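You operate a simulated robot arm through the tools that you are given. There is no shell and no other tool. Be economical: measure what you need, move in short steps, check, and stop when the job is done.

You run a simulated two-armed robot. Do the job below in one go: nothing can be reset, and whatever is moved stays where it is left.

## Task
Tighten the loose fitting in the test box and put it on test at the main gauge's pressure.
Fine: shield shut first; shut the test lever so the pressure stays in; leave the relief knob and the vent knob under the test box; end unloaded, stopped, switched off; the pipe guard stays shut.

Only the result counts: the job must be done as asked and must still hold three seconds after the hand-in. Knocking over, shifting, dropping, spilling or breaking anything else fails it.

## Robot
Two 6-joint arms with two-finger parallel grippers on one trunk, on a base that drives. Base frame: it is fixed to the floor where the robot stands at the start and does not move with it; the origin is under the middle of the robot, x ahead of it, y to its left, z up; the surface under the hand at the start is at about z = 0.86. Readings come in m, degrees, newtons and seconds.
The left shoulder is at the start at [0.06, 0.187, 1.249], the right one opposite. With the tool pointing down near the work surface each hand reaches from about 0.1 to 0.6 m from the robot's upright axis, wherever it stands, measured 20 degrees to its own side. Places, roughly: clear shield of the test box [0.6, 0.1, 1.1]; orange test lever [0.3, 0, 0.7]; red unload lever [0.6, -0.7, 1.1]; relief knob [0.6, -0.5, 1.2]; ring of the port in the test box [0.5, 0, 0.9]; test gauge [0.7, 0, 1.4]; unit switch [0.6, -0.2, 1.2]; vent knob under the test box [0.3, 0.2, 0.8]; yellow pipe guard [0.9, -0.6, 1]. Payload 1.57 kg a hand.
The TCP of each hand is the grasp point between the finger pads, 0.03 m short of the fingertips. In the tool frame z runs along the fingers and y along their closing line. The gripper opens to 0.11 m. The fingers are 0.024 m wide and 0.012 m thick; the gripper's body (0.048 by 0.112 m) begins 0.078 m behind the TCP.
Orientation is that of the tool frame in the base frame, as a unit quaternion [x, y, z, w]. With the fingers straight down and closing along the base's y, the tool's x points along the base's -x, its y along +y and its z along -z.

## Interface
- The arms move only by the tool step_arm. It takes "left_series", "right_series" or both (then of equal length, played together; a hand with none holds still); each is a list of rows, each an object (a shift or turn left out is 0, a gripper value left out holds the last) with "translation": the shift along the tool's x, y, z in m, a list of three; "dr": the turn, a rotation vector about the tool's x, y, z in degrees, a list of three; "fingers": the finger opening in m, from 0 to 0.11. In form: [{"translation": [x, y, z], "dr": [rx, ry, rz], "fingers": fingers}, ...]. A call has 1 to 12 rows; each row shifts and turns the commanded pose from where the row before left it, along the tool's axes as they then stand. Rows are played at 5 a second. More than 0.05 m and 8.6 degrees between two rows, or a gripper value outside its range, and nothing of the call is played. A pose out of reach is approached as far as the arm can. The call stops where the force on the tool passes 90 N (or 10 N more than at its start, if that is more) or the arm is blocked; 0.2 s more then pass. The fingers move at their own pace (about 0.153 m/s each) and stop on an object; they squeeze with about 34 N. The grip force told is the motor's: it shows also when the fingers shut on nothing. Time passes only in rows, and 0.2 s behind the last, so rows that do not move let the fingers close. It gives the time, the measured TCP pose, the force on the tool (base axes), the opening and the grip force at its end, in the units of the frame above (readings bear some noise), with the torque about the TCP (base axes, N m) and any sound that the robot's microphone picked up.
- Cameras (640 x 400 px; columns grow to the right, rows downward): "scene" is now at [0.0047, -0.0329, 1.7825]; the picture's right is [-0.44, -0.90, 0.00], its down [-0.73, 0.36, -0.58] and it looks along [0.52, -0.25, -0.82] (base axes); focal length 226 px, centre (320, 200). "left" rides on the left gripper at [0.07, -0.016, -0.141] in its tool frame; the picture's right is [0.23, 0.97, 0.00], its down [-0.86, 0.20, -0.48] and it looks along [-0.47, 0.11, 0.88] (tool axes); focal length 222 px, centre (320, 200). "right" rides on the right gripper at [0.07, 0.016, -0.141] in its tool frame; the picture's right is [-0.23, 0.97, 0.00], its down [-0.86, -0.20, -0.48] and it looks along [-0.47, -0.11, 0.88] (tool axes); focal length 222 px, centre (320, 200). There is no depth. A picture from a camera that has moved, and an enlarged one, comes with that camera's place and axes in the base frame and with its lens.
- capture(camera): a new picture of that camera. It takes no simulated time.
- raise_lower(by): slides the trunk up (or, below 0, down) by that many m; the arms and the scene camera ride with it, the base frame stays. It gives what a move gives, with no picture.
- drive_base(legs): drives the robot by 1 to 6 legs, each [ahead, left, turn to the left] in m, m and degrees, along the robot's own axes; the way and the turn of a leg run together, so that a leg with both is an arc; at most 1.5 m and 180 degrees a leg. The arms and the cameras ride along, it lands a little off, and it stops where it bumps. It gives what a move gives.
- head_to(pan, tilt): turns the head with the scene camera to pan (to the left, within 86 degrees either way) and tilt (down, from -29 to 69), counted from straight ahead of the robot. It gives what a move gives.
- zoom(camera, box): a new picture of the part [left, top, right, bottom] of that camera's present view, enlarged. It takes no simulated time.
- hand_in(): hands the job in; it is judged then, once.

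Go step by step. Nothing tells you exact positions but the pictures and the camera data: compare them with the known pose of the tool, close in by small moves and look again before you grip or let go. The budget is 120 turns and 108 pictures, counting those below and the enlarged ones. Unless the task says otherwise, let go and move clear before handing in, and close with one line.

The tools are called by a JSON object that holds its "fn" and its "kwargs". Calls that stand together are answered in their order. step_arm: Moves the arms, as the interface text tells. Its arguments: {"type":"object","properties":{"left_series":{"type":"array"},"right_series":{"type":"array"}},"required":[]} The other tools are called the same way: raise_lower (by) slides the trunk up or down; drive_base (legs) drives the base; head_to (pan, tilt) turns the head that bears the scene camera; capture (camera) takes a picture; zoom (camera, box) takes an enlarged picture of a part of a camera's view; hand_in () hands the job in.

At the start:

```text
clock: 0.0
left_position: [0.4049, 0.0263, 1.4612]
left_tcp_rot: [-0.001, 1.0, 0.0, 0.001]
left_contact_force: [0.1, -0.1, -0.2]
left_ft_torque: [0.01, 0.0, -0.02]
left_gripper_width: 0.1098
left_gripper_force: 0.0
right_position: [0.3522, -0.3094, 1.502]
right_tcp_rot: [0.0, 1.0, 0.0, 0.0]
right_contact_force: [-1.0, 0.0, 0.4]
right_ft_torque: [0.02, 0.02, 0.02]
right_gripper_width: 0.1099
right_gripper_force: 0.1
trunk travel left (down, up): [-0.877, 0.113]
robot x, y, heading: [-0.0023, -0.0002, 0.2]
head pan, tilt: [-26.1, 54.7]
```

scene: 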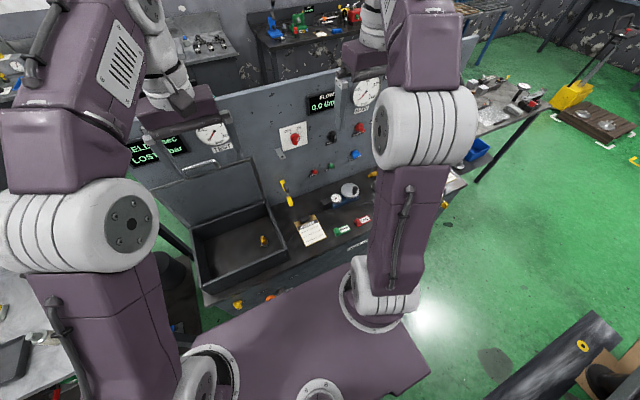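
right: 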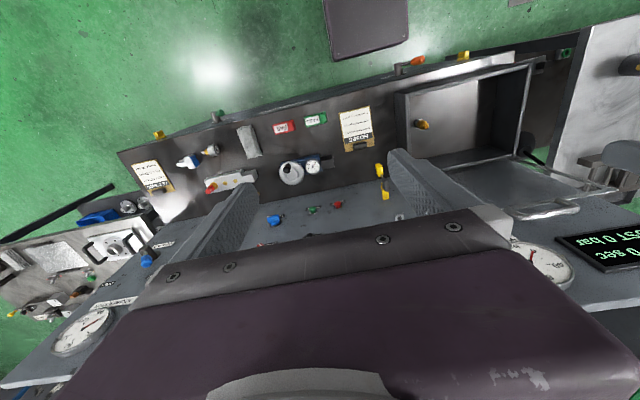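
left: 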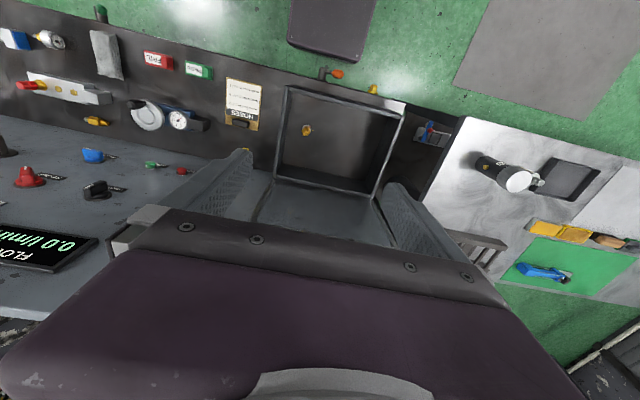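

I see a test bench with an open test box, gauges, knobs and note cards. First I'll zoom in to read the cards and gauges.

{"fn": "zoom", "kwargs": {"camera": "scene", "box": [270, 160, 400, 260]}}

{"fn": "zoom", "kwargs": {"camera": "left", "box": [180, 60, 440, 220]}}

{"fn": "zoom", "kwargs": {"camera": "scene", "box": [130, 70, 390, 230]}}

{"fn": "zoom", "kwargs": {"camera": "left", "box": [0, 0, 280, 175]}}

```text
4.00 times, centred on (335, 210) of scene
camera zoom: at [0.0047, -0.0329, 1.7825], right [-0.44, -0.9, 0.0], down [-0.73, 0.36, -0.58], along [0.52, -0.25, -0.82], focal length 906 px, centre (260, 160)
```

zoom: 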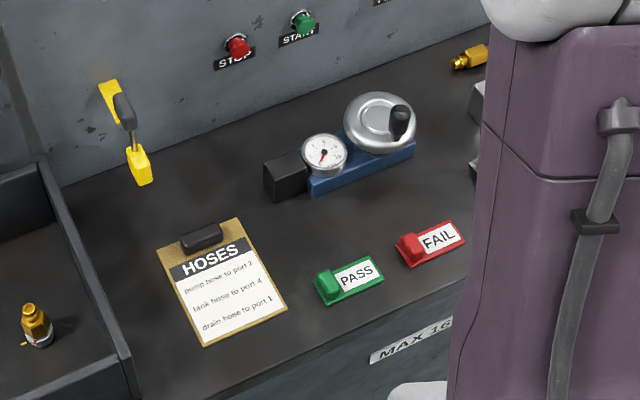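

```text
2.46 times, centred on (310, 140) of left
camera zoom: at [0.3349, 0.0092, 1.6021], right [-0.23, 0.97, 0.0], down [0.85, 0.2, 0.48], along [0.47, 0.11, -0.88], focal length 547 px, centre (345, 348)
```

zoom: 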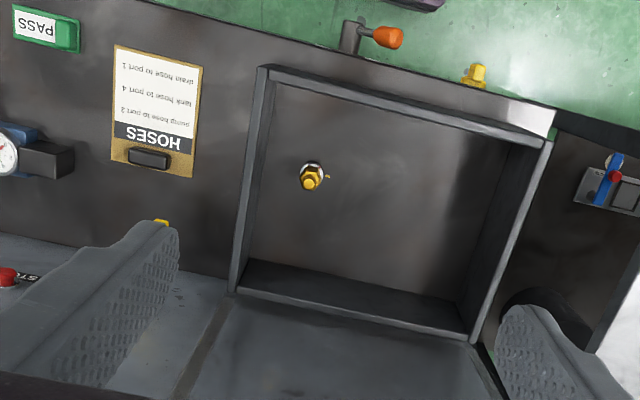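

```text
2.46 times, centred on (260, 150) of scene
camera zoom: at [0.0047, -0.0329, 1.7825], right [-0.44, -0.9, 0.0], down [-0.73, 0.36, -0.58], along [0.52, -0.25, -0.82], focal length 558 px, centre (468, 323)
```

zoom: 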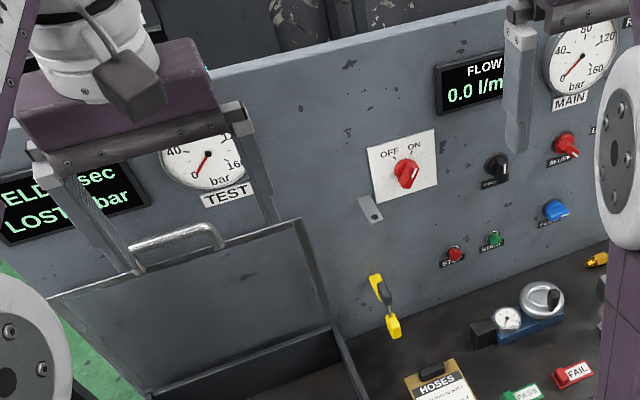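

```text
2.29 times, centred on (140, 88) of left
camera zoom: at [0.3349, 0.0092, 1.6021], right [-0.23, 0.97, 0.0], down [0.85, 0.2, 0.48], along [0.47, 0.11, -0.88], focal length 508 px, centre (731, 457)
```

zoom: 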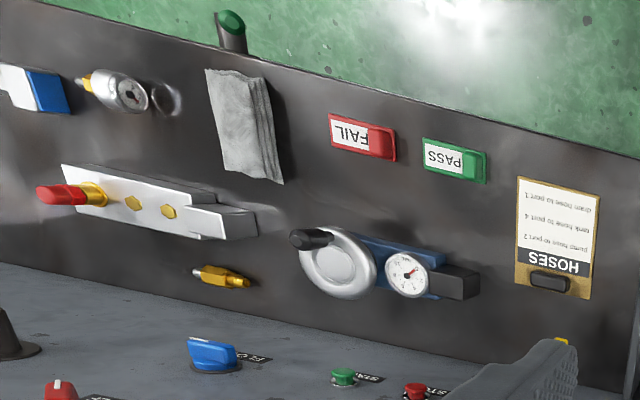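

The main and test gauges read 0, with OFF/ON switch, START/STOP buttons and an open shield. Next I look around at the right side and further cards.

{"fn": "head_to", "kwargs": {"pan": -50, "tilt": 40}}

{"fn": "capture", "kwargs": {"camera": "scene"}}

{"fn": "zoom", "kwargs": {"camera": "right", "box": [90, 80, 390, 265]}}

```text
clock: 0.9
left_position: [0.4049, 0.0264, 1.4615]
left_tcp_rot: [0.0, 1.0, 0.001, 0.001]
left_contact_force: [-0.1, -0.3, 0.0]
left_ft_torque: [0.0, -0.02, 0.0]
left_gripper_width: 0.1099
left_gripper_force: 0.0
right_position: [0.3532, -0.3092, 1.5044]
right_tcp_rot: [0.0, 1.0, -0.001, 0.001]
right_contact_force: [-0.3, -0.4, -0.3]
right_ft_torque: [0.0, 0.0, -0.02]
right_gripper_width: 0.11
right_gripper_force: 0.0
trunk travel left (down, up): [-0.877, 0.113]
robot x, y, heading: [0.0017, 0.0007, -0.0]
head pan, tilt: [-50.0, 40.0]
```

```text
100 pictures are left
camera scene: at [-0.0058, -0.0663, 1.8028], right [-0.77, -0.64, 0.0], down [-0.41, 0.49, -0.77], along [0.49, -0.59, -0.64], focal length 226 px, centre (320, 200)
```

scene: 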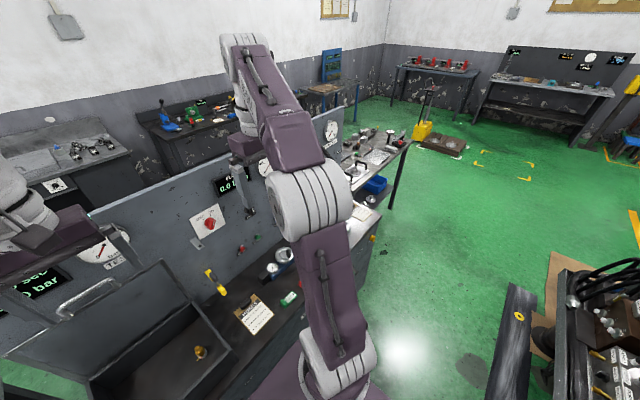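

```text
2.13 times, centred on (240, 172) of right
camera zoom: at [0.2824, -0.2931, 1.6445], right [0.23, 0.97, 0.0], down [0.86, -0.2, 0.48], along [0.47, -0.11, -0.88], focal length 474 px, centre (491, 259)
```

zoom: 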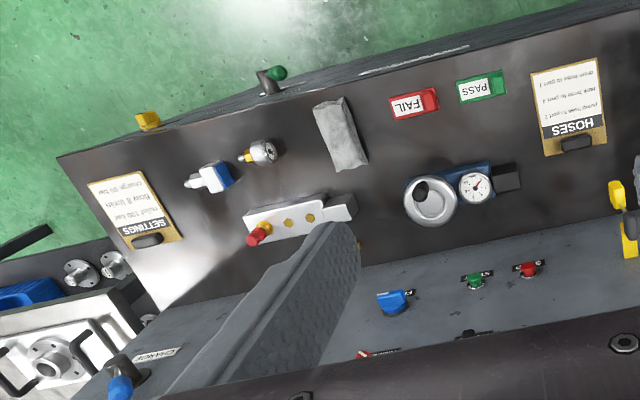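

The fitting in the box is near (0.475, 0.00, 0.91). I bring the left hand over it and turn the right hand forward to see the panel.

{"fn": "step_arm", "kwargs": {"left_series": [{"translation": [-0.011, -0.004, 0.04]}, {"translation": [-0.011, -0.004, 0.04]}, {"translation": [-0.011, -0.004, 0.04]}, {"translation": [-0.011, -0.004, 0.04]}, {"translation": [-0.011, -0.004, 0.04]}, {"translation": [-0.011, -0.004, 0.04]}, {}, {}, {}, {}, {}], "right_series": [{"dr": [0, -8.2, 0]}, {"dr": [0, -8.2, 0]}, {"dr": [0, -8.2, 0]}, {"dr": [0, -8.2, 0]}, {"dr": [0, -8.2, 0]}, {"dr": [0, -8.2, 0]}, {"dr": [0, -8.2, 0]}, {"dr": [0, -8.2, 0]}, {"dr": [0, -8.2, 0]}, {"dr": [0, -8.2, 0]}, {"dr": [0, -8, 0]}]}}

{"fn": "capture", "kwargs": {"camera": "left"}}

{"fn": "capture", "kwargs": {"camera": "right"}}

{"fn": "capture", "kwargs": {"camera": "scene"}}

```text
clock: 3.3
left_position: [0.4724, -0.0009, 1.2233]
left_tcp_rot: [0.0, 1.0, 0.0, 0.001]
left_contact_force: [-0.3, -0.4, 0.4]
left_ft_torque: [0.0, -0.02, -0.01]
left_gripper_width: 0.11
left_gripper_force: 0.1
right_position: [0.3871, -0.3549, 1.5107]
right_tcp_rot: [0.0, 0.706, 0.0, 0.708]
right_contact_force: [0.2, -0.4, 0.2]
right_ft_torque: [0.0, 0.05, 0.0]
right_gripper_width: 0.11
right_gripper_force: 0.1
right hand out of reach, approached as far as the arm can: row 5, 6, 7, 8
trunk travel left (down, up): [-0.877, 0.113]
robot x, y, heading: [0.0009, 0.0008, 0.2]
head pan, tilt: [-50.0, 40.0]
```

```text
98 pictures are left
camera left: at [0.4016, -0.0173, 1.3633], right [-0.23, 0.97, 0.0], down [0.85, 0.2, 0.48], along [0.47, 0.11, -0.88], focal length 222 px, centre (320, 200)
```

left: 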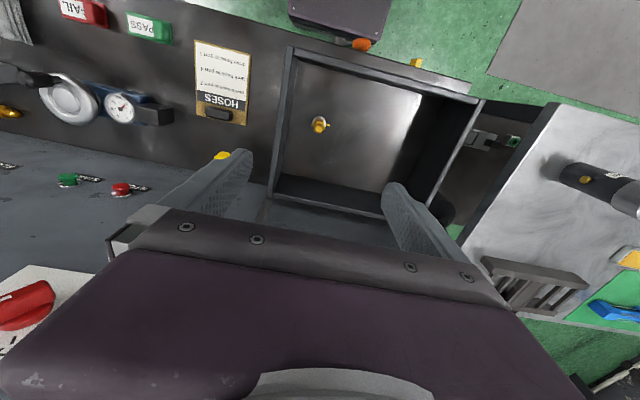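

```text
97 pictures are left
camera right: at [0.2466, -0.3381, 1.4396], right [0.0, 0.97, 0.23], down [-0.48, -0.2, 0.85], along [0.88, -0.11, 0.47], focal length 222 px, centre (320, 200)
```

right: 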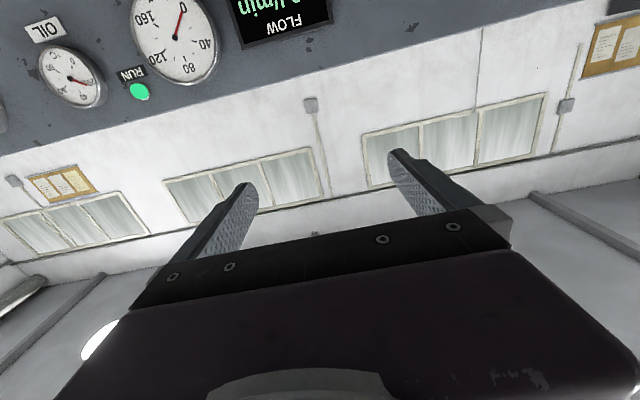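

```text
96 pictures are left
camera scene: at [-0.0059, -0.0673, 1.8028], right [-0.77, -0.64, 0.0], down [-0.41, 0.49, -0.77], along [0.49, -0.59, -0.64], focal length 226 px, centre (320, 200)
```

scene: 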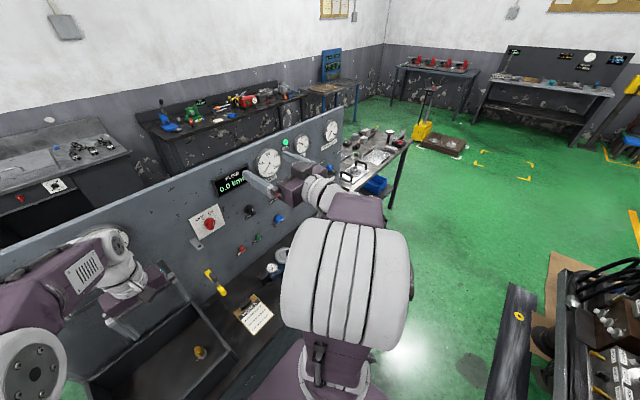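

The RUN lamp looks green; I check the switch and fitting close up.

{"fn": "zoom", "kwargs": {"camera": "left", "box": [270, 90, 370, 152]}}

{"fn": "zoom", "kwargs": {"camera": "scene", "box": [180, 110, 360, 222]}}

```text
6.40 times, centred on (320, 121) of left
camera zoom: at [0.4016, -0.0173, 1.3633], right [-0.23, 0.97, 0.0], down [0.85, 0.2, 0.48], along [0.47, 0.11, -0.88], focal length 1422 px, centre (320, 706)
```

zoom: 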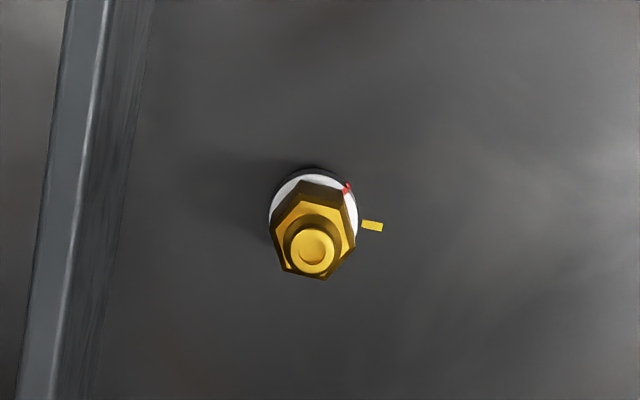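

```text
3.56 times, centred on (270, 166) of scene
camera zoom: at [-0.0059, -0.0673, 1.8028], right [-0.77, -0.64, 0.0], down [-0.41, 0.49, -0.77], along [0.49, -0.59, -0.64], focal length 805 px, centre (498, 321)
```

zoom: 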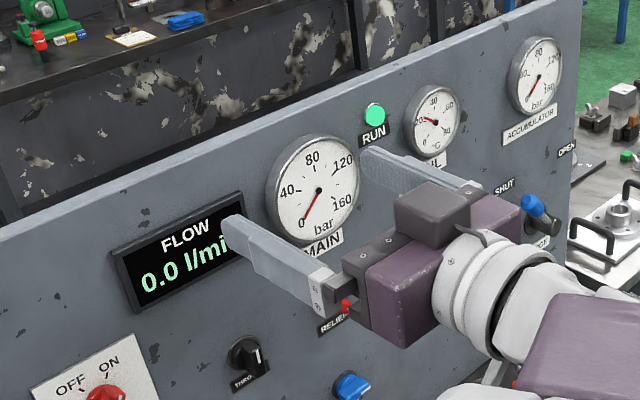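

The white ring bears a red mark and there's a yellow mark about 45–50° clockwise of it: tightening should align them. The left hand goes lower with fingers half closed to look closer.

{"fn": "step_arm", "kwargs": {"left_series": [{"translation": [-0.002, 0, 0.04], "fingers": 0.06}, {"translation": [-0.002, 0, 0.04]}, {"translation": [-0.002, 0, 0.04]}, {"translation": [0, 0, 0.03]}, {"translation": [0, 0, 0.02]}]}}

{"fn": "capture", "kwargs": {"camera": "left"}}

{"fn": "zoom", "kwargs": {"camera": "left", "box": [260, 70, 380, 145]}}

```text
clock: 4.5
left_position: [0.4779, 0.0017, 1.0509]
left_tcp_rot: [0.0, 1.0, 0.0, 0.001]
left_contact_force: [-0.4, -0.2, -0.7]
left_ft_torque: [-0.01, 0.01, 0.01]
left_gripper_width: 0.0603
left_gripper_force: 0.1
right_position: [0.3878, -0.3538, 1.5098]
right_tcp_rot: [0.0, 0.707, 0.0, 0.707]
right_contact_force: [0.3, -0.3, -0.1]
right_ft_torque: [0.02, -0.01, -0.01]
right_gripper_width: 0.1103
right_gripper_force: 0.2
trunk travel left (down, up): [-0.877, 0.113]
robot x, y, heading: [-0.0017, 0.0007, -0.0]
head pan, tilt: [-50.0, 40.0]
```

```text
93 pictures are left
camera left: at [0.4075, -0.0153, 1.1915], right [-0.23, 0.97, 0.0], down [0.85, 0.2, 0.48], along [0.47, 0.11, -0.88], focal length 222 px, centre (320, 200)
```

left: 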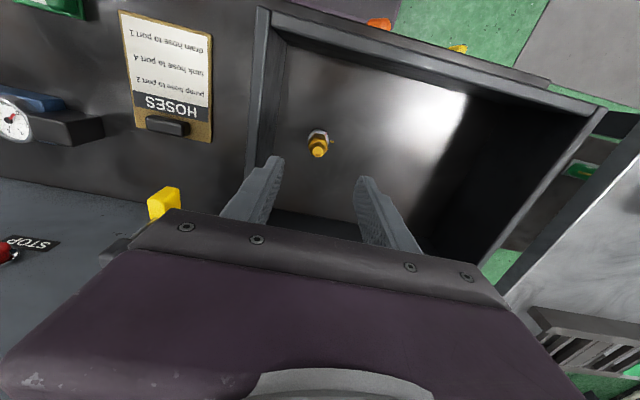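

```text
5.33 times, centred on (320, 108) of left
camera zoom: at [0.4075, -0.0153, 1.1915], right [-0.23, 0.97, 0.0], down [0.85, 0.2, 0.48], along [0.47, 0.11, -0.88], focal length 1185 px, centre (320, 693)
```

zoom: 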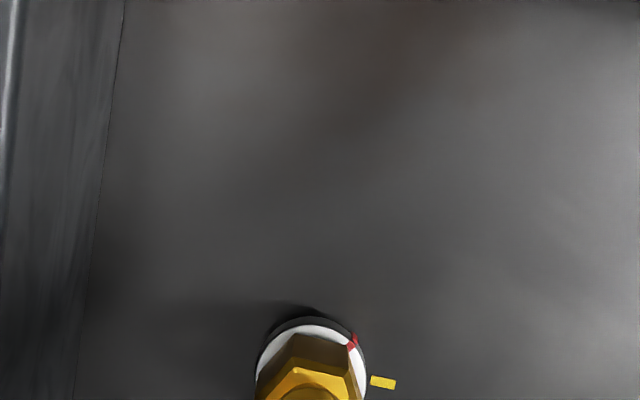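

{"fn": "zoom", "kwargs": {"camera": "left", "box": [280, 118, 360, 168]}}

```text
8.00 times, centred on (320, 143) of left
camera zoom: at [0.4075, -0.0153, 1.1915], right [-0.23, 0.97, 0.0], down [0.85, 0.2, 0.48], along [0.47, 0.11, -0.88], focal length 1777 px, centre (320, 656)
```

zoom: 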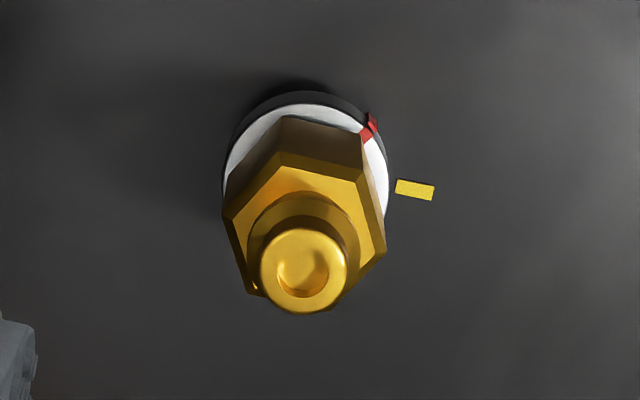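

The hex has flats facing along x and ±60°, centre about (0.484, 0.000), and the red mark is ~45° short of the yellow mark (clockwise). I turn the hand 30° counter-clockwise to match flats and go down partly.

{"fn": "step_arm", "kwargs": {"left_series": [{"translation": [-0.006, -0.0015, 0]}, {"dr": [0, 0, -7.5]}, {"dr": [0, 0, -7.5]}, {"dr": [0, 0, -7.5]}, {"dr": [0, 0, -7.5]}, {"translation": [0, 0, 0.04]}, {"translation": [0, 0, 0.04]}, {}]}}

{"fn": "capture", "kwargs": {"camera": "left"}}

{"fn": "zoom", "kwargs": {"camera": "left", "box": [240, 110, 400, 210]}}

```text
clock: 6.3
left_position: [0.4837, 0.0015, 0.9723]
left_tcp_rot: [-0.259, 0.966, -0.001, 0.001]
left_contact_force: [-0.1, 0.1, -0.2]
left_ft_torque: [-0.02, -0.01, 0.0]
left_gripper_width: 0.0597
left_gripper_force: 0.1
right_position: [0.3873, -0.3529, 1.5098]
right_tcp_rot: [0.0, 0.708, 0.001, 0.707]
right_contact_force: [-0.6, 0.3, 0.3]
right_ft_torque: [0.04, 0.0, -0.01]
right_gripper_width: 0.11
right_gripper_force: 0.1
trunk travel left (down, up): [-0.877, 0.113]
robot x, y, heading: [-0.0, 0.0028, 0.2]
head pan, tilt: [-50.0, 40.0]
```

```text
90 pictures are left
camera left: at [0.4307, -0.0484, 1.1128], right [-0.69, 0.73, 0.0], down [0.64, 0.6, 0.48], along [0.35, 0.33, -0.88], focal length 222 px, centre (320, 200)
```

left: 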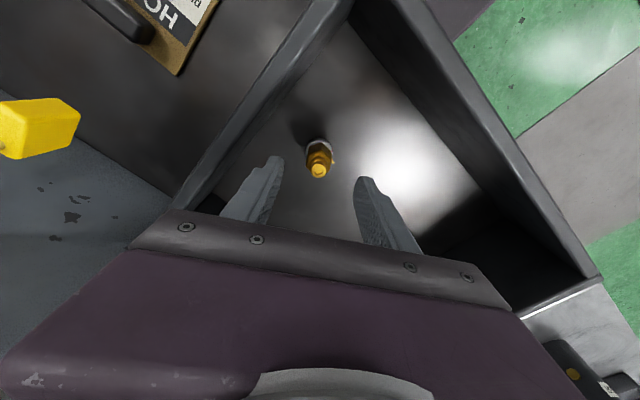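

```text
4.00 times, centred on (320, 160) of left
camera zoom: at [0.4307, -0.0484, 1.1128], right [-0.69, 0.73, 0.0], down [0.64, 0.6, 0.48], along [0.35, 0.33, -0.88], focal length 888 px, centre (320, 360)
```

zoom: 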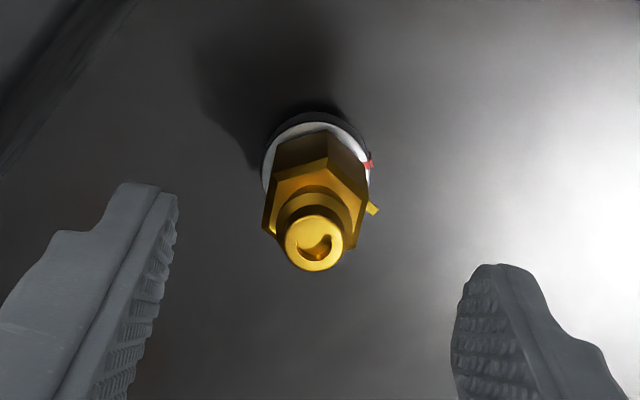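

Well centred and flats align. I lower to z≈0.919 and close on the hex.

{"fn": "step_arm", "kwargs": {"left_series": [{"translation": [-0.001, 0, 0.027]}, {"translation": [0, 0, 0.026]}, {"fingers": 0.015}, {}, {}]}}

{"fn": "capture", "kwargs": {"camera": "left"}}

```text
clock: 7.5
left_position: [0.4851, 0.0006, 0.9188]
left_tcp_rot: [-0.26, 0.966, -0.001, 0.0]
left_contact_force: [5.0, -3.7, 1.1]
left_ft_torque: [-0.09, -0.19, 0.04]
left_gripper_width: 0.023
left_gripper_force: 33.7
right_position: [0.3896, -0.3539, 1.5094]
right_tcp_rot: [0.0, 0.707, 0.0, 0.707]
right_contact_force: [0.4, -0.4, -1.1]
right_ft_torque: [0.02, -0.02, -0.03]
right_gripper_width: 0.1098
right_gripper_force: 0.1
trunk travel left (down, up): [-0.877, 0.113]
robot x, y, heading: [0.0019, -0.0012, -0.1]
head pan, tilt: [-50.0, 40.0]
```

```text
88 pictures are left
camera left: at [0.4325, -0.0487, 1.0604], right [-0.68, 0.73, 0.0], down [0.64, 0.6, 0.48], along [0.35, 0.33, -0.88], focal length 222 px, centre (320, 200)
```

left: 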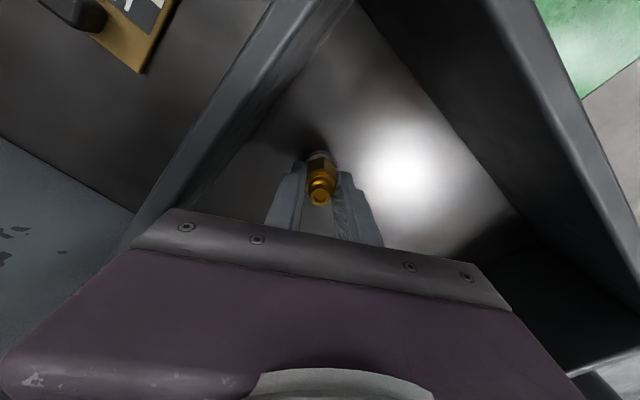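

Gripped at 23 mm. Now I turn clockwise in steps watching the torque.

{"fn": "step_arm", "kwargs": {"left_series": [{"dr": [0, 0, 7]}, {"dr": [0, 0, 7]}, {"dr": [0, 0, 7]}, {}]}}

{"fn": "zoom", "kwargs": {"camera": "left", "box": [270, 120, 370, 182]}}

```text
clock: 8.5
left_position: [0.4863, 0.0005, 0.9199]
left_tcp_rot: [-0.078, 0.997, -0.001, 0.002]
left_contact_force: [8.4, -4.2, 13.2]
left_ft_torque: [-0.15, 0.0, -0.01]
left_gripper_width: 0.0228
left_gripper_force: 33.5
right_position: [0.3863, -0.356, 1.5097]
right_tcp_rot: [0.001, 0.707, -0.001, 0.707]
right_contact_force: [-0.1, 0.2, 0.3]
right_ft_torque: [0.01, -0.04, 0.0]
right_gripper_width: 0.1098
right_gripper_force: 0.0
trunk travel left (down, up): [-0.877, 0.113]
robot x, y, heading: [-0.0012, 0.0027, -0.1]
head pan, tilt: [-50.0, 40.0]
```

```text
6.40 times, centred on (320, 151) of left
camera zoom: at [0.4183, -0.0269, 1.0602], right [-0.38, 0.93, 0.0], down [0.81, 0.33, 0.48], along [0.45, 0.18, -0.88], focal length 1422 px, centre (320, 514)
```

zoom: 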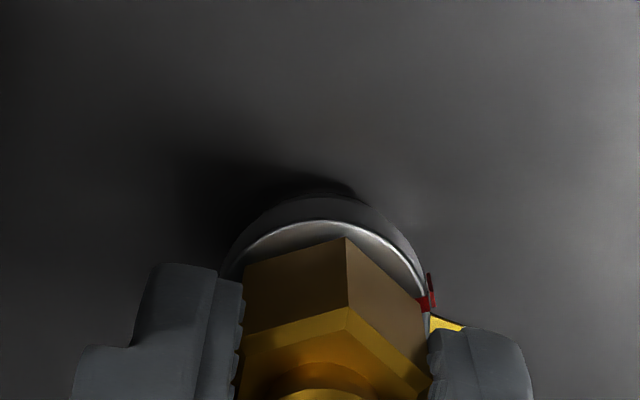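

The ring turns with the fitting and the red mark nears the yellow. I continue.

{"fn": "step_arm", "kwargs": {"left_series": [{"dr": [0, 0, 7]}, {"dr": [0, 0, 7]}, {"dr": [0, 0, 6]}, {}]}}

{"fn": "zoom", "kwargs": {"camera": "left", "box": [270, 120, 370, 182]}}

```text
clock: 9.5
left_position: [0.4862, 0.0002, 0.9205]
left_tcp_rot: [0.096, 0.995, 0.0, 0.002]
left_contact_force: [10.7, -1.4, 22.5]
left_ft_torque: [-0.06, -0.18, 0.0]
left_gripper_width: 0.0226
left_gripper_force: 34.0
right_position: [0.3872, -0.3533, 1.5075]
right_tcp_rot: [0.0, 0.707, 0.0, 0.707]
right_contact_force: [0.2, -0.8, -0.1]
right_ft_torque: [-0.01, -0.03, 0.0]
right_gripper_width: 0.11
right_gripper_force: 0.0
trunk travel left (down, up): [-0.877, 0.113]
robot x, y, heading: [0.0022, -0.0001, 0.2]
head pan, tilt: [-50.0, 40.0]
```

```text
6.40 times, centred on (320, 151) of left
camera zoom: at [0.413, -0.0029, 1.0601], right [-0.04, 1.0, 0.0], down [0.88, 0.03, 0.48], along [0.48, 0.02, -0.88], focal length 1422 px, centre (320, 514)
```

zoom: 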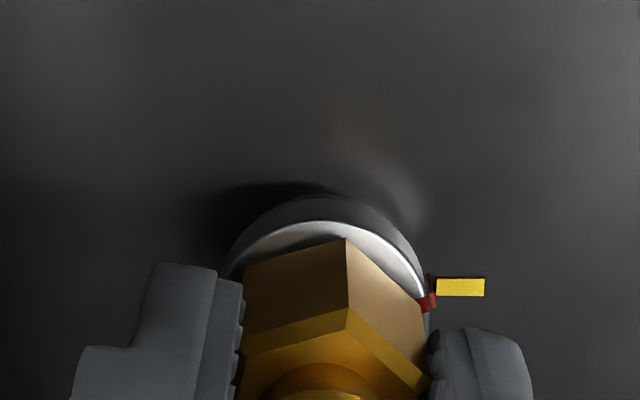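

Nearly aligned with some degrees left. I turn a bit more, watching torque.

{"fn": "step_arm", "kwargs": {"left_series": [{"dr": [0, 0, 3]}, {"dr": [0, 0, 3]}, {}]}}

{"fn": "zoom", "kwargs": {"camera": "left", "box": [270, 120, 370, 182]}}

```text
clock: 10.3
left_position: [0.4855, 0.0002, 0.92]
left_tcp_rot: [0.148, 0.989, -0.001, 0.001]
left_contact_force: [11.7, -2.2, 20.3]
left_ft_torque: [-0.08, -0.4, 0.0]
left_gripper_width: 0.0232
left_gripper_force: 34.0
right_position: [0.3886, -0.3531, 1.5088]
right_tcp_rot: [0.0, 0.707, -0.001, 0.707]
right_contact_force: [0.5, -0.3, -0.1]
right_ft_torque: [-0.01, 0.01, 0.03]
right_gripper_width: 0.11
right_gripper_force: 0.0
trunk travel left (down, up): [-0.877, 0.113]
robot x, y, heading: [-0.0004, -0.0051, 0.1]
head pan, tilt: [-50.0, 40.0]
```

```text
6.40 times, centred on (320, 151) of left
camera zoom: at [0.4132, 0.0044, 1.06], right [0.07, 1.0, 0.0], down [0.87, -0.06, 0.48], along [0.48, -0.03, -0.88], focal length 1422 px, centre (320, 514)
```

zoom: 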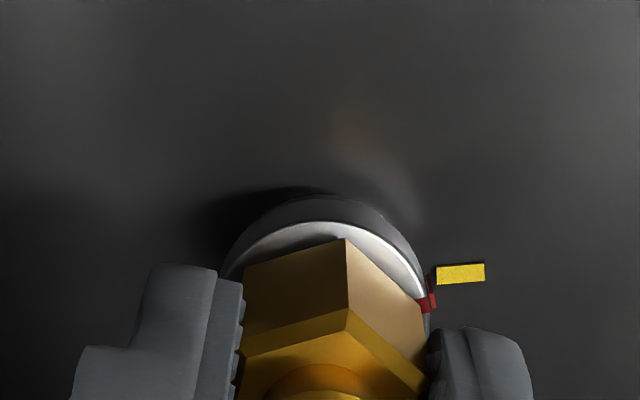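

{"fn": "zoom", "kwargs": {"camera": "left", "box": [324, 155, 356, 175]}}

```text
16.00 times, centred on (340, 165) of left
camera zoom: at [0.4132, 0.0044, 1.06], right [0.07, 1.0, 0.0], down [0.87, -0.06, 0.48], along [0.48, -0.03, -0.88], focal length 3554 px, centre (0, 760)
```

zoom: 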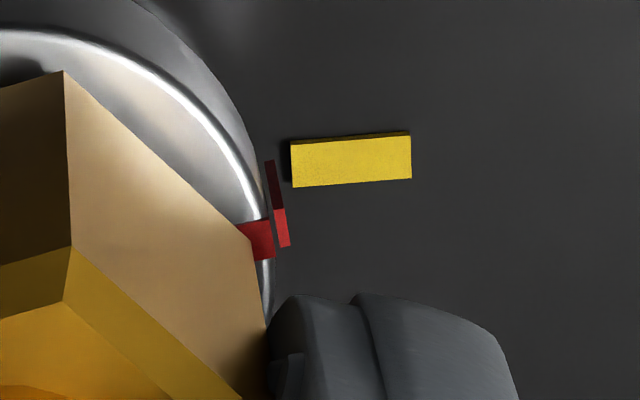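

The marks seem aligned within a few degrees. I let go and rise to check from above.

{"fn": "step_arm", "kwargs": {"left_series": [{"fingers": 0.06}, {}, {"translation": [0, 0, -0.04]}, {"translation": [0, 0, -0.04]}, {}]}}

{"fn": "zoom", "kwargs": {"camera": "left", "box": [280, 118, 360, 168]}}

```text
clock: 11.5
left_position: [0.4858, 0.0013, 0.9994]
left_tcp_rot: [0.147, 0.989, 0.0, 0.0]
left_contact_force: [-0.8, -0.4, -0.7]
left_ft_torque: [0.02, 0.03, 0.0]
left_gripper_width: 0.06
left_gripper_force: 0.0
right_position: [0.3898, -0.3538, 1.5096]
right_tcp_rot: [0.0, 0.707, 0.0, 0.707]
right_contact_force: [-0.1, -0.5, 0.1]
right_ft_torque: [0.02, 0.0, 0.01]
right_gripper_width: 0.1099
right_gripper_force: 0.1
trunk travel left (down, up): [-0.877, 0.113]
robot x, y, heading: [-0.0026, 0.0019, -0.0]
head pan, tilt: [-50.0, 40.0]
```

```text
8.00 times, centred on (320, 143) of left
camera zoom: at [0.4132, 0.0043, 1.1404], right [0.07, 1.0, 0.0], down [0.88, -0.06, 0.48], along [0.48, -0.03, -0.88], focal length 1777 px, centre (320, 656)
```

zoom: 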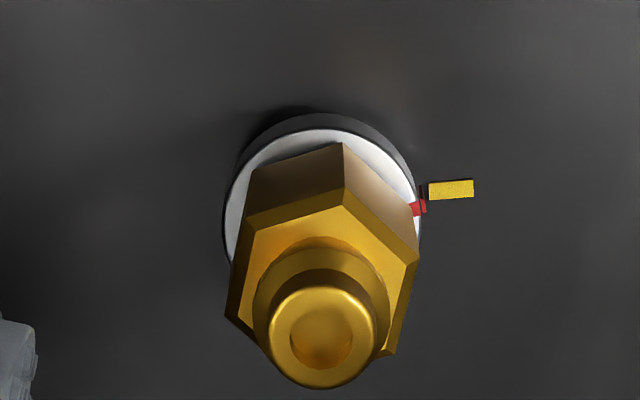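

By triangulation the yellow mark lies at ~90° while the red mark is at ~97°; about 7° remains. I regrip and turn that.

{"fn": "step_arm", "kwargs": {"left_series": [{"translation": [0.001, 0, 0.04]}, {"translation": [0, 0, 0.04]}, {"fingers": 0.015}, {}, {"dr": [0, 0, 3.5]}, {"dr": [0, 0, 3.5]}, {}]}}

{"fn": "zoom", "kwargs": {"camera": "left", "box": [270, 120, 370, 182]}}

```text
clock: 13.1
left_position: [0.485, 0.0004, 0.9201]
left_tcp_rot: [0.208, 0.978, 0.001, 0.002]
left_contact_force: [3.0, -8.7, 3.8]
left_ft_torque: [-0.22, 0.06, -0.05]
left_gripper_width: 0.0227
left_gripper_force: 33.9
right_position: [0.3881, -0.3546, 1.5086]
right_tcp_rot: [0.0, 0.707, 0.001, 0.707]
right_contact_force: [0.0, 1.0, -0.6]
right_ft_torque: [-0.01, 0.03, 0.03]
right_gripper_width: 0.1101
right_gripper_force: 0.1
trunk travel left (down, up): [-0.877, 0.113]
robot x, y, heading: [0.0039, 0.0051, -0.2]
head pan, tilt: [-50.0, 40.0]
```

```text
6.40 times, centred on (320, 151) of left
camera zoom: at [0.4146, 0.0128, 1.0603], right [0.19, 0.98, 0.0], down [0.86, -0.17, 0.48], along [0.47, -0.09, -0.88], focal length 1422 px, centre (320, 514)
```

zoom: 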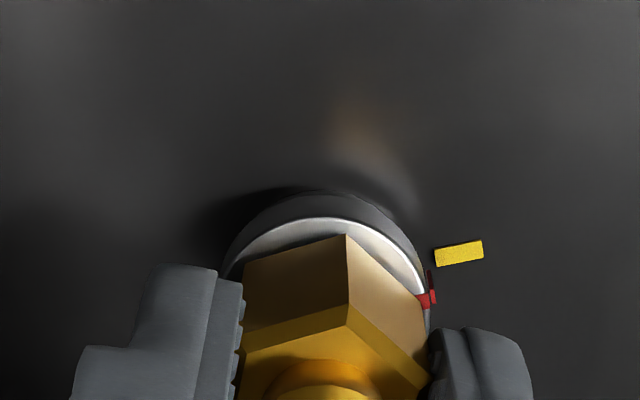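

Turned. I release, raise, rotate back and check again.

{"fn": "step_arm", "kwargs": {"left_series": [{"fingers": 0.06}, {}, {"translation": [0, 0, -0.04]}, {"translation": [0, 0, -0.04]}, {"dr": [0, 0, 8]}, {"dr": [0, 0, 8]}, {"dr": [0, 0, 8]}, {"dr": [0, 0, 8]}, {"dr": [0, 0, 8]}, {"dr": [0, 0, 8]}, {"dr": [0, 0, 8]}, {}]}}

{"fn": "zoom", "kwargs": {"camera": "left", "box": [280, 118, 360, 168]}}

```text
clock: 15.7
left_position: [0.4831, 0.0025, 0.9986]
left_tcp_rot: [0.643, 0.766, 0.001, 0.001]
left_contact_force: [-0.7, 0.1, 0.2]
left_ft_torque: [-0.04, 0.02, -0.03]
left_gripper_width: 0.0605
left_gripper_force: 0.0
right_position: [0.3882, -0.3536, 1.5097]
right_tcp_rot: [0.0, 0.707, 0.0, 0.707]
right_contact_force: [-0.3, -0.8, -0.3]
right_ft_torque: [0.0, 0.01, 0.0]
right_gripper_width: 0.1101
right_gripper_force: 0.1
trunk travel left (down, up): [-0.877, 0.113]
robot x, y, heading: [-0.0018, 0.0013, -0.1]
head pan, tilt: [-50.0, 40.0]
```

```text
8.00 times, centred on (320, 143) of left
camera zoom: at [0.4548, 0.0664, 1.1391], right [0.92, 0.39, 0.0], down [0.34, -0.81, 0.48], along [0.19, -0.44, -0.88], focal length 1777 px, centre (320, 656)
```

zoom: 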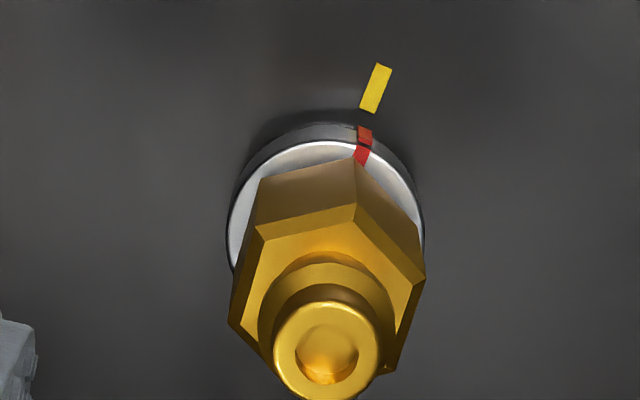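

Red and yellow marks line up within ~2°; the fitting is tight. Next is the shield: I lift the left hand away and look.

{"fn": "step_arm", "kwargs": {"left_series": [{"translation": [0, 0, -0.045]}, {"translation": [0, 0, -0.045]}, {"translation": [0, 0, -0.045], "dr": [0, 0, -8]}, {"translation": [0, 0, -0.045], "dr": [0, 0, -8]}, {"translation": [0, 0, -0.045], "dr": [0, 0, -8]}, {"translation": [0, 0, -0.045], "dr": [0, 0, -8]}, {"dr": [0, 0, -8]}, {"dr": [0, 0, -8]}, {"dr": [0, 0, -8]}, {"dr": [0, 0, -8]}, {"dr": [0, 0, -8]}, {"dr": [0, 0, -8]}]}}

{"fn": "step_arm", "kwargs": {"left_series": [{"translation": [0.04, 0.04, 0]}, {"translation": [0.04, 0.04, 0]}, {"translation": [0.03, 0.04, 0]}, {}]}}

{"fn": "head_to", "kwargs": {"pan": -5, "tilt": 45}}

{"fn": "capture", "kwargs": {"camera": "scene"}}

{"fn": "capture", "kwargs": {"camera": "left"}}

```text
clock: 18.3
left_position: [0.4833, 0.0024, 1.2693]
left_tcp_rot: [-0.003, 1.0, 0.0, 0.0]
left_contact_force: [-0.5, -0.2, 0.3]
left_ft_torque: [0.02, 0.0, 0.01]
left_gripper_width: 0.06
left_gripper_force: 0.0
right_position: [0.3873, -0.3541, 1.5088]
right_tcp_rot: [0.0, 0.707, 0.0, 0.707]
right_contact_force: [-0.4, 0.0, 0.5]
right_ft_torque: [0.01, 0.0, 0.01]
right_gripper_width: 0.1101
right_gripper_force: 0.0
trunk travel left (down, up): [-0.877, 0.113]
robot x, y, heading: [-0.0025, 0.0026, -0.0]
head pan, tilt: [-50.0, 40.0]
```

```text
refused: row 1 steps farther than a row can; nothing moved
```

```text
clock: 19.4
left_position: [0.4817, 0.0023, 1.2688]
left_tcp_rot: [0.0, 1.0, 0.0, 0.001]
left_contact_force: [-0.2, -0.1, -0.7]
left_ft_torque: [0.01, 0.01, 0.03]
left_gripper_width: 0.0601
left_gripper_force: 0.1
right_position: [0.3871, -0.3537, 1.5089]
right_tcp_rot: [-0.001, 0.707, 0.0, 0.707]
right_contact_force: [0.0, 0.0, -0.6]
right_ft_torque: [-0.01, -0.02, 0.0]
right_gripper_width: 0.1102
right_gripper_force: 0.0
trunk travel left (down, up): [-0.877, 0.113]
robot x, y, heading: [-0.0015, -0.0028, 0.1]
head pan, tilt: [-5.0, 45.0]
```

```text
80 pictures are left
camera scene: at [0.0205, -0.0085, 1.7956], right [-0.09, -1.0, 0.0], down [-0.7, 0.06, -0.71], along [0.7, -0.06, -0.71], focal length 226 px, centre (320, 200)
```

scene: 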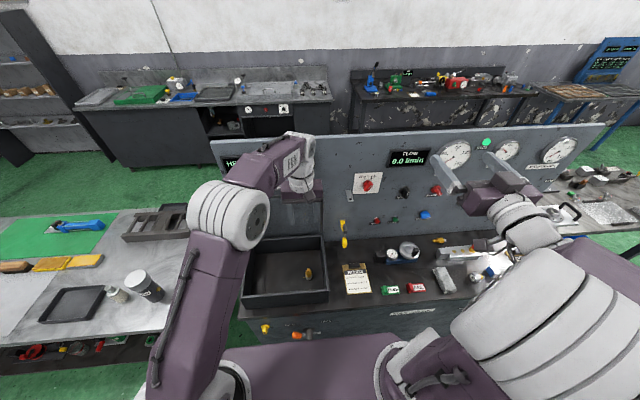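

```text
79 pictures are left
camera left: at [0.4127, -0.0152, 1.4093], right [-0.23, 0.97, 0.0], down [0.85, 0.2, 0.48], along [0.47, 0.11, -0.88], focal length 222 px, centre (320, 200)
```

left: 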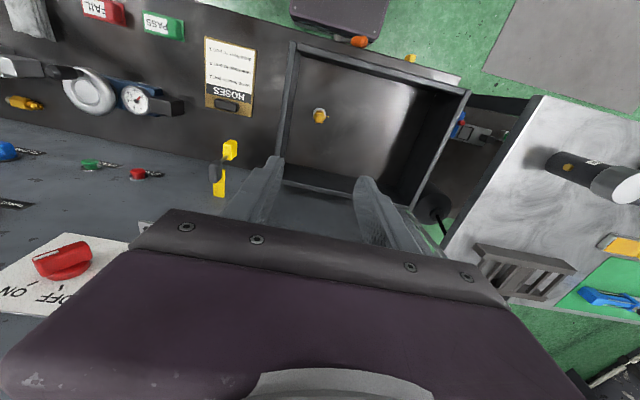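

The arm hides the shield; I move the left hand back and to the left.

{"fn": "step_arm", "kwargs": {"left_series": [{"translation": [0.03, 0.035, 0]}, {"translation": [0.03, 0.035, 0]}, {"translation": [0.03, 0.035, 0]}, {"translation": [0.03, 0.035, 0]}, {"translation": [0.03, 0.035, 0]}, {"translation": [0, 0.045, 0]}, {"translation": [0, 0.045, 0]}, {"translation": [0, 0.045, 0]}, {}]}}

{"fn": "capture", "kwargs": {"camera": "scene"}}

```text
clock: 21.4
left_position: [0.3317, 0.3119, 1.2655]
left_tcp_rot: [-0.002, 1.0, 0.0, 0.001]
left_contact_force: [0.1, -0.3, 0.4]
left_ft_torque: [-0.02, -0.02, 0.01]
left_gripper_width: 0.0599
left_gripper_force: 0.1
right_position: [0.3877, -0.3555, 1.5094]
right_tcp_rot: [0.001, 0.707, 0.0, 0.707]
right_contact_force: [-0.9, -0.1, -0.4]
right_ft_torque: [-0.01, -0.01, 0.03]
right_gripper_width: 0.11
right_gripper_force: 0.0
trunk travel left (down, up): [-0.877, 0.113]
robot x, y, heading: [0.0004, 0.0023, 0.0]
head pan, tilt: [-5.0, 45.0]
```

```text
78 pictures are left
camera scene: at [0.0203, -0.0089, 1.7956], right [-0.09, -1.0, 0.0], down [-0.7, 0.06, -0.71], along [0.7, -0.06, -0.71], focal length 226 px, centre (320, 200)
```

scene: 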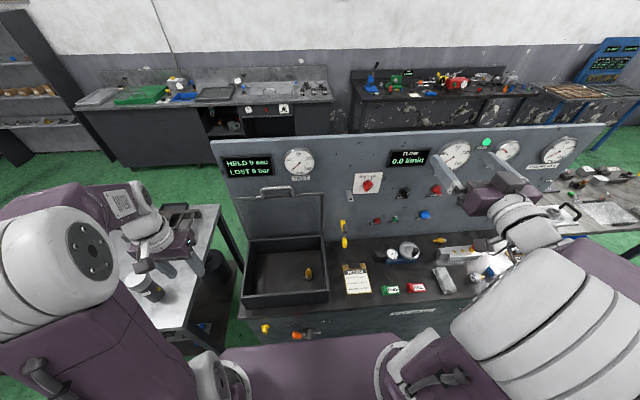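

{"fn": "zoom", "kwargs": {"camera": "scene", "box": [210, 130, 450, 280]}}

{"fn": "zoom", "kwargs": {"camera": "scene", "box": [225, 170, 385, 350]}}

```text
2.67 times, centred on (330, 205) of scene
camera zoom: at [0.0203, -0.0089, 1.7956], right [-0.09, -1.0, 0.0], down [-0.7, 0.06, -0.71], along [0.7, -0.06, -0.71], focal length 604 px, centre (293, 187)
```

zoom: 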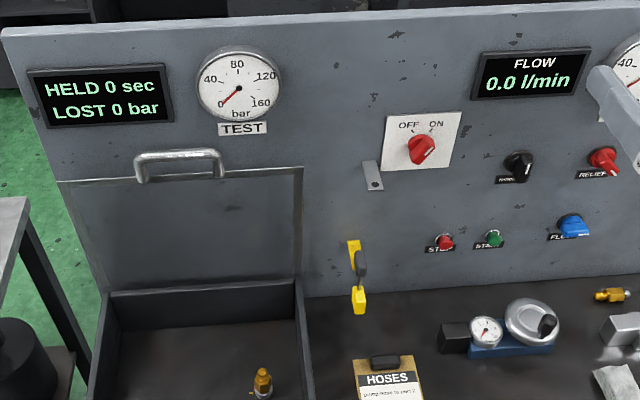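

```text
2.22 times, centred on (305, 260) of scene
camera zoom: at [0.0203, -0.0089, 1.7956], right [-0.09, -1.0, 0.0], down [-0.7, 0.06, -0.71], along [0.7, -0.06, -0.71], focal length 503 px, centre (353, 67)
```

zoom: 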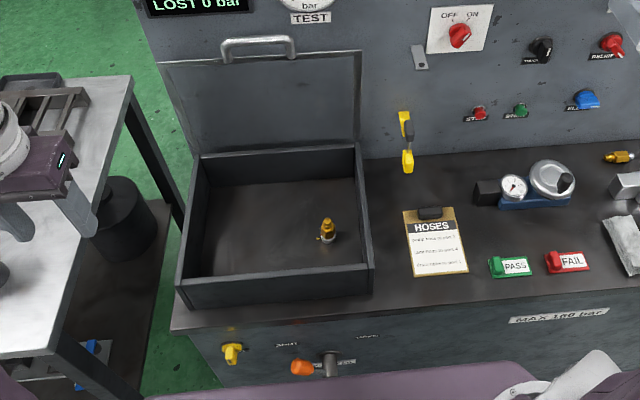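

The shield stands upright with a bar handle at its top edge near (0.63, 0.10, 1.22). I turn the left hand so its fingers can straddle the bar (closing in the x–z plane, tilted 45° forward) and look at it close.

{"fn": "step_arm", "kwargs": {"left_series": [{"translation": [-0.015, -0.035, -0.015]}, {"translation": [-0.015, -0.035, -0.015]}, {"translation": [-0.015, -0.035, -0.015]}, {"translation": [-0.015, -0.035, -0.015]}, {"translation": [-0.015, -0.035, -0.015]}, {"translation": [-0.015, -0.035, -0.015]}, {"dr": [0, 0, 8.2]}, {"dr": [0, 0, 8.2]}, {"dr": [0, 0, 8.2]}, {"dr": [0, 0, 8.2]}, {"dr": [0, 0, 8.2]}, {"dr": [0, 0, 8.2]}]}}

{"fn": "step_arm", "kwargs": {"left_series": [{"dr": [0, 0, 8.2]}, {"dr": [0, 0, 8.2]}, {"dr": [0, 0, 8.2]}, {"dr": [0, 0, 8.2]}, {"dr": [0, 0, 8]}, {"dr": [-7.5, 0, 0]}, {"dr": [-7.5, 0, 0]}, {"dr": [-7.5, 0, 0]}, {"dr": [-7.5, 0, 0]}, {"dr": [-7.5, 0, 0]}, {"dr": [-7.5, 0, 0]}, {}]}}

{"fn": "capture", "kwargs": {"camera": "left"}}

{"fn": "capture", "kwargs": {"camera": "scene"}}

```text
clock: 24.0
left_position: [0.4234, 0.1013, 1.3588]
left_tcp_rot: [0.417, 0.909, 0.001, 0.0]
left_contact_force: [-0.2, -0.1, 0.6]
left_ft_torque: [0.03, -0.03, -0.02]
left_gripper_width: 0.0602
left_gripper_force: 0.2
right_position: [0.3882, -0.3544, 1.5091]
right_tcp_rot: [0.0, 0.707, 0.001, 0.707]
right_contact_force: [0.4, -0.2, -0.1]
right_ft_torque: [-0.03, -0.02, -0.03]
right_gripper_width: 0.11
right_gripper_force: 0.1
trunk travel left (down, up): [-0.877, 0.113]
robot x, y, heading: [0.0005, 0.0014, -0.1]
head pan, tilt: [-5.0, 45.0]
```

```text
clock: 26.6
left_position: [0.4226, 0.0997, 1.359]
left_tcp_rot: [0.653, 0.653, 0.271, 0.271]
left_contact_force: [0.4, 0.2, 0.1]
left_ft_torque: [-0.03, 0.02, 0.04]
left_gripper_width: 0.0599
left_gripper_force: 0.1
right_position: [0.3892, -0.3543, 1.5086]
right_tcp_rot: [0.0, 0.707, 0.0, 0.707]
right_contact_force: [-0.4, 0.1, -0.1]
right_ft_torque: [-0.03, 0.02, 0.0]
right_gripper_width: 0.1102
right_gripper_force: 0.2
trunk travel left (down, up): [-0.877, 0.113]
robot x, y, heading: [-0.0002, 0.0027, -0.1]
head pan, tilt: [-5.0, 45.0]
```

```text
75 pictures are left
camera left: at [0.311, 0.17, 1.4462], right [0.69, 0.23, 0.69], down [-0.2, -0.85, 0.48], along [0.7, -0.47, -0.54], focal length 222 px, centre (320, 200)
```

left: 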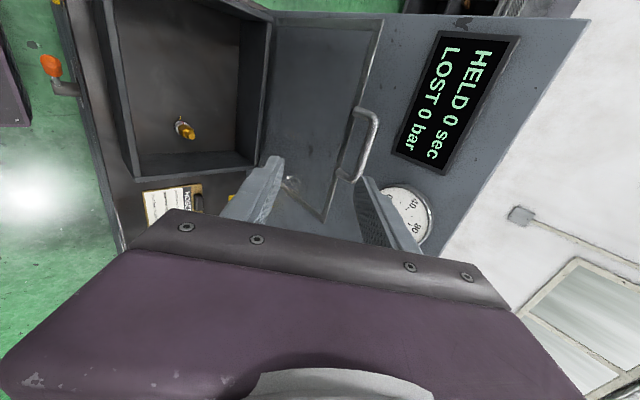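

```text
74 pictures are left
camera scene: at [0.021, -0.0084, 1.7956], right [-0.09, -1.0, 0.0], down [-0.7, 0.06, -0.71], along [0.7, -0.06, -0.71], focal length 226 px, centre (320, 200)
```

scene: 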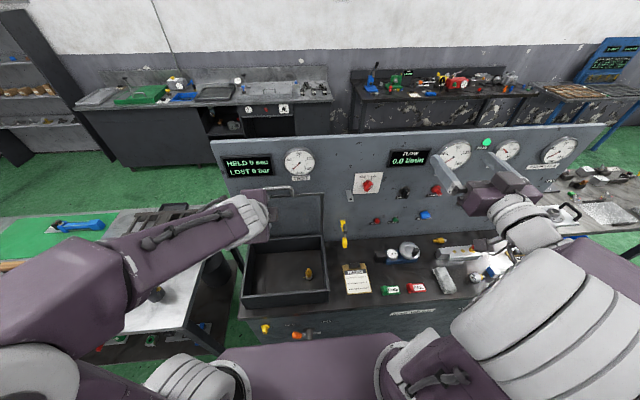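

{"fn": "zoom", "kwargs": {"camera": "left", "box": [300, 80, 428, 200]}}

```text
3.33 times, centred on (364, 140) of left
camera zoom: at [0.311, 0.17, 1.4462], right [0.69, 0.23, 0.69], down [-0.2, -0.85, 0.48], along [0.7, -0.47, -0.54], focal length 740 px, centre (173, 400)
```

zoom: 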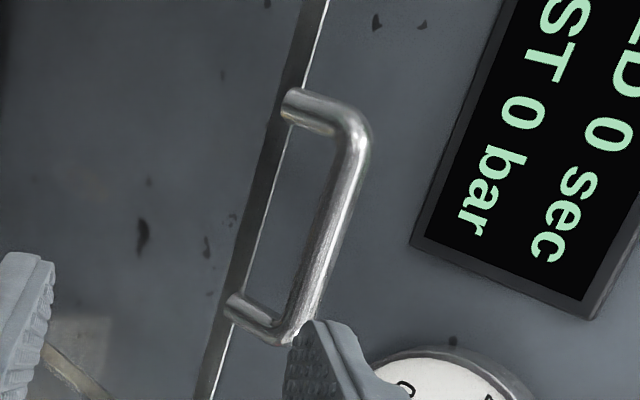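

The handle bar is at about (0.62, 0.09, 1.265), extending upward from the shield edge, with little room behind it. I pitch the hand to nearly horizontal and approach to 6 cm short.

{"fn": "step_arm", "kwargs": {"left_series": [{"dr": [-7.5, 0, 0]}, {"dr": [-7.5, 0, 0]}, {"dr": [-7.5, 0, 0]}, {"dr": [-7.5, 0, 0]}, {"translation": [0, -0.01, 0.034]}, {"translation": [0, -0.01, 0.034]}, {"translation": [0, -0.01, 0.034]}, {"translation": [0, -0.01, 0.034]}, {}]}}

{"fn": "capture", "kwargs": {"camera": "left"}}

{"fn": "capture", "kwargs": {"camera": "scene"}}

```text
clock: 28.6
left_position: [0.5788, 0.0771, 1.31]
left_tcp_rot: [0.56, 0.561, 0.431, 0.431]
left_contact_force: [-0.3, 0.3, -0.6]
left_ft_torque: [0.01, -0.03, -0.02]
left_gripper_width: 0.0599
left_gripper_force: 0.1
left hand out of reach, approached as far as the arm can: row 3, 4
right_position: [0.3876, -0.3536, 1.5085]
right_tcp_rot: [0.0, 0.707, 0.0, 0.707]
right_contact_force: [-0.9, 0.3, 0.2]
right_ft_torque: [0.02, 0.02, -0.01]
right_gripper_width: 0.11
right_gripper_force: 0.2
trunk travel left (down, up): [-0.877, 0.113]
robot x, y, heading: [0.0031, -0.0008, 0.1]
head pan, tilt: [-5.0, 45.0]
```

```text
72 pictures are left
camera left: at [0.4369, 0.1456, 1.3301], right [0.25, 0.23, 0.94], down [-0.41, -0.86, 0.32], along [0.88, -0.46, -0.12], focal length 222 px, centre (320, 200)
```

left: 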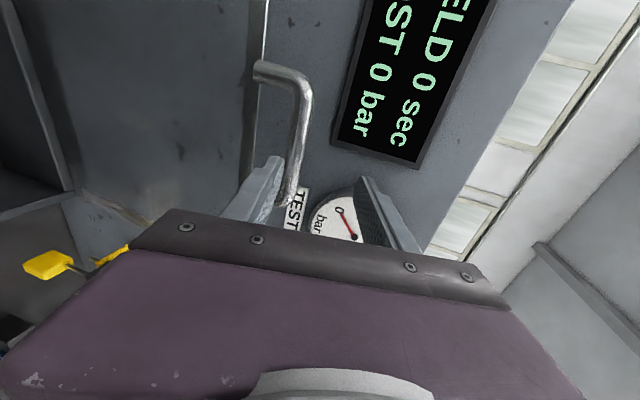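

```text
71 pictures are left
camera scene: at [0.0202, -0.0082, 1.7956], right [-0.09, -1.0, 0.0], down [-0.7, 0.06, -0.71], along [0.7, -0.06, -0.71], focal length 226 px, centre (320, 200)
```

scene: 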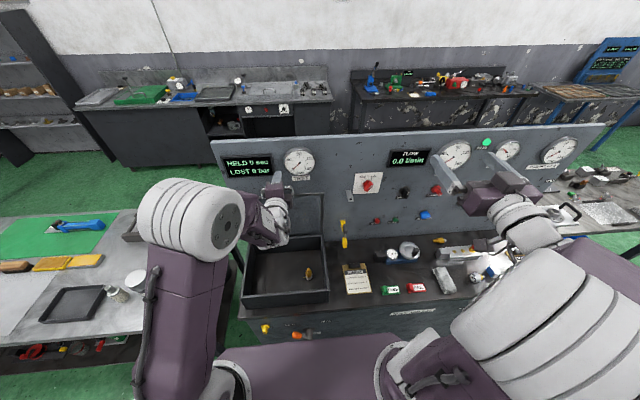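

The pose landed off the commanded one; I let it settle and read again.

{"fn": "step_arm", "kwargs": {"left_series": [{}, {}]}}

```text
clock: 29.2
left_position: [0.578, 0.0764, 1.3095]
left_tcp_rot: [0.56, 0.561, 0.432, 0.43]
left_contact_force: [0.1, -0.3, -0.2]
left_ft_torque: [-0.01, 0.01, 0.01]
left_gripper_width: 0.0601
left_gripper_force: 0.0
right_position: [0.3879, -0.353, 1.5096]
right_tcp_rot: [0.001, 0.707, 0.0, 0.707]
right_contact_force: [-0.1, 0.4, 0.0]
right_ft_torque: [0.0, 0.02, -0.01]
right_gripper_width: 0.1105
right_gripper_force: 0.0
trunk travel left (down, up): [-0.877, 0.113]
robot x, y, heading: [0.001, 0.0007, 0.2]
head pan, tilt: [-5.0, 45.0]
```

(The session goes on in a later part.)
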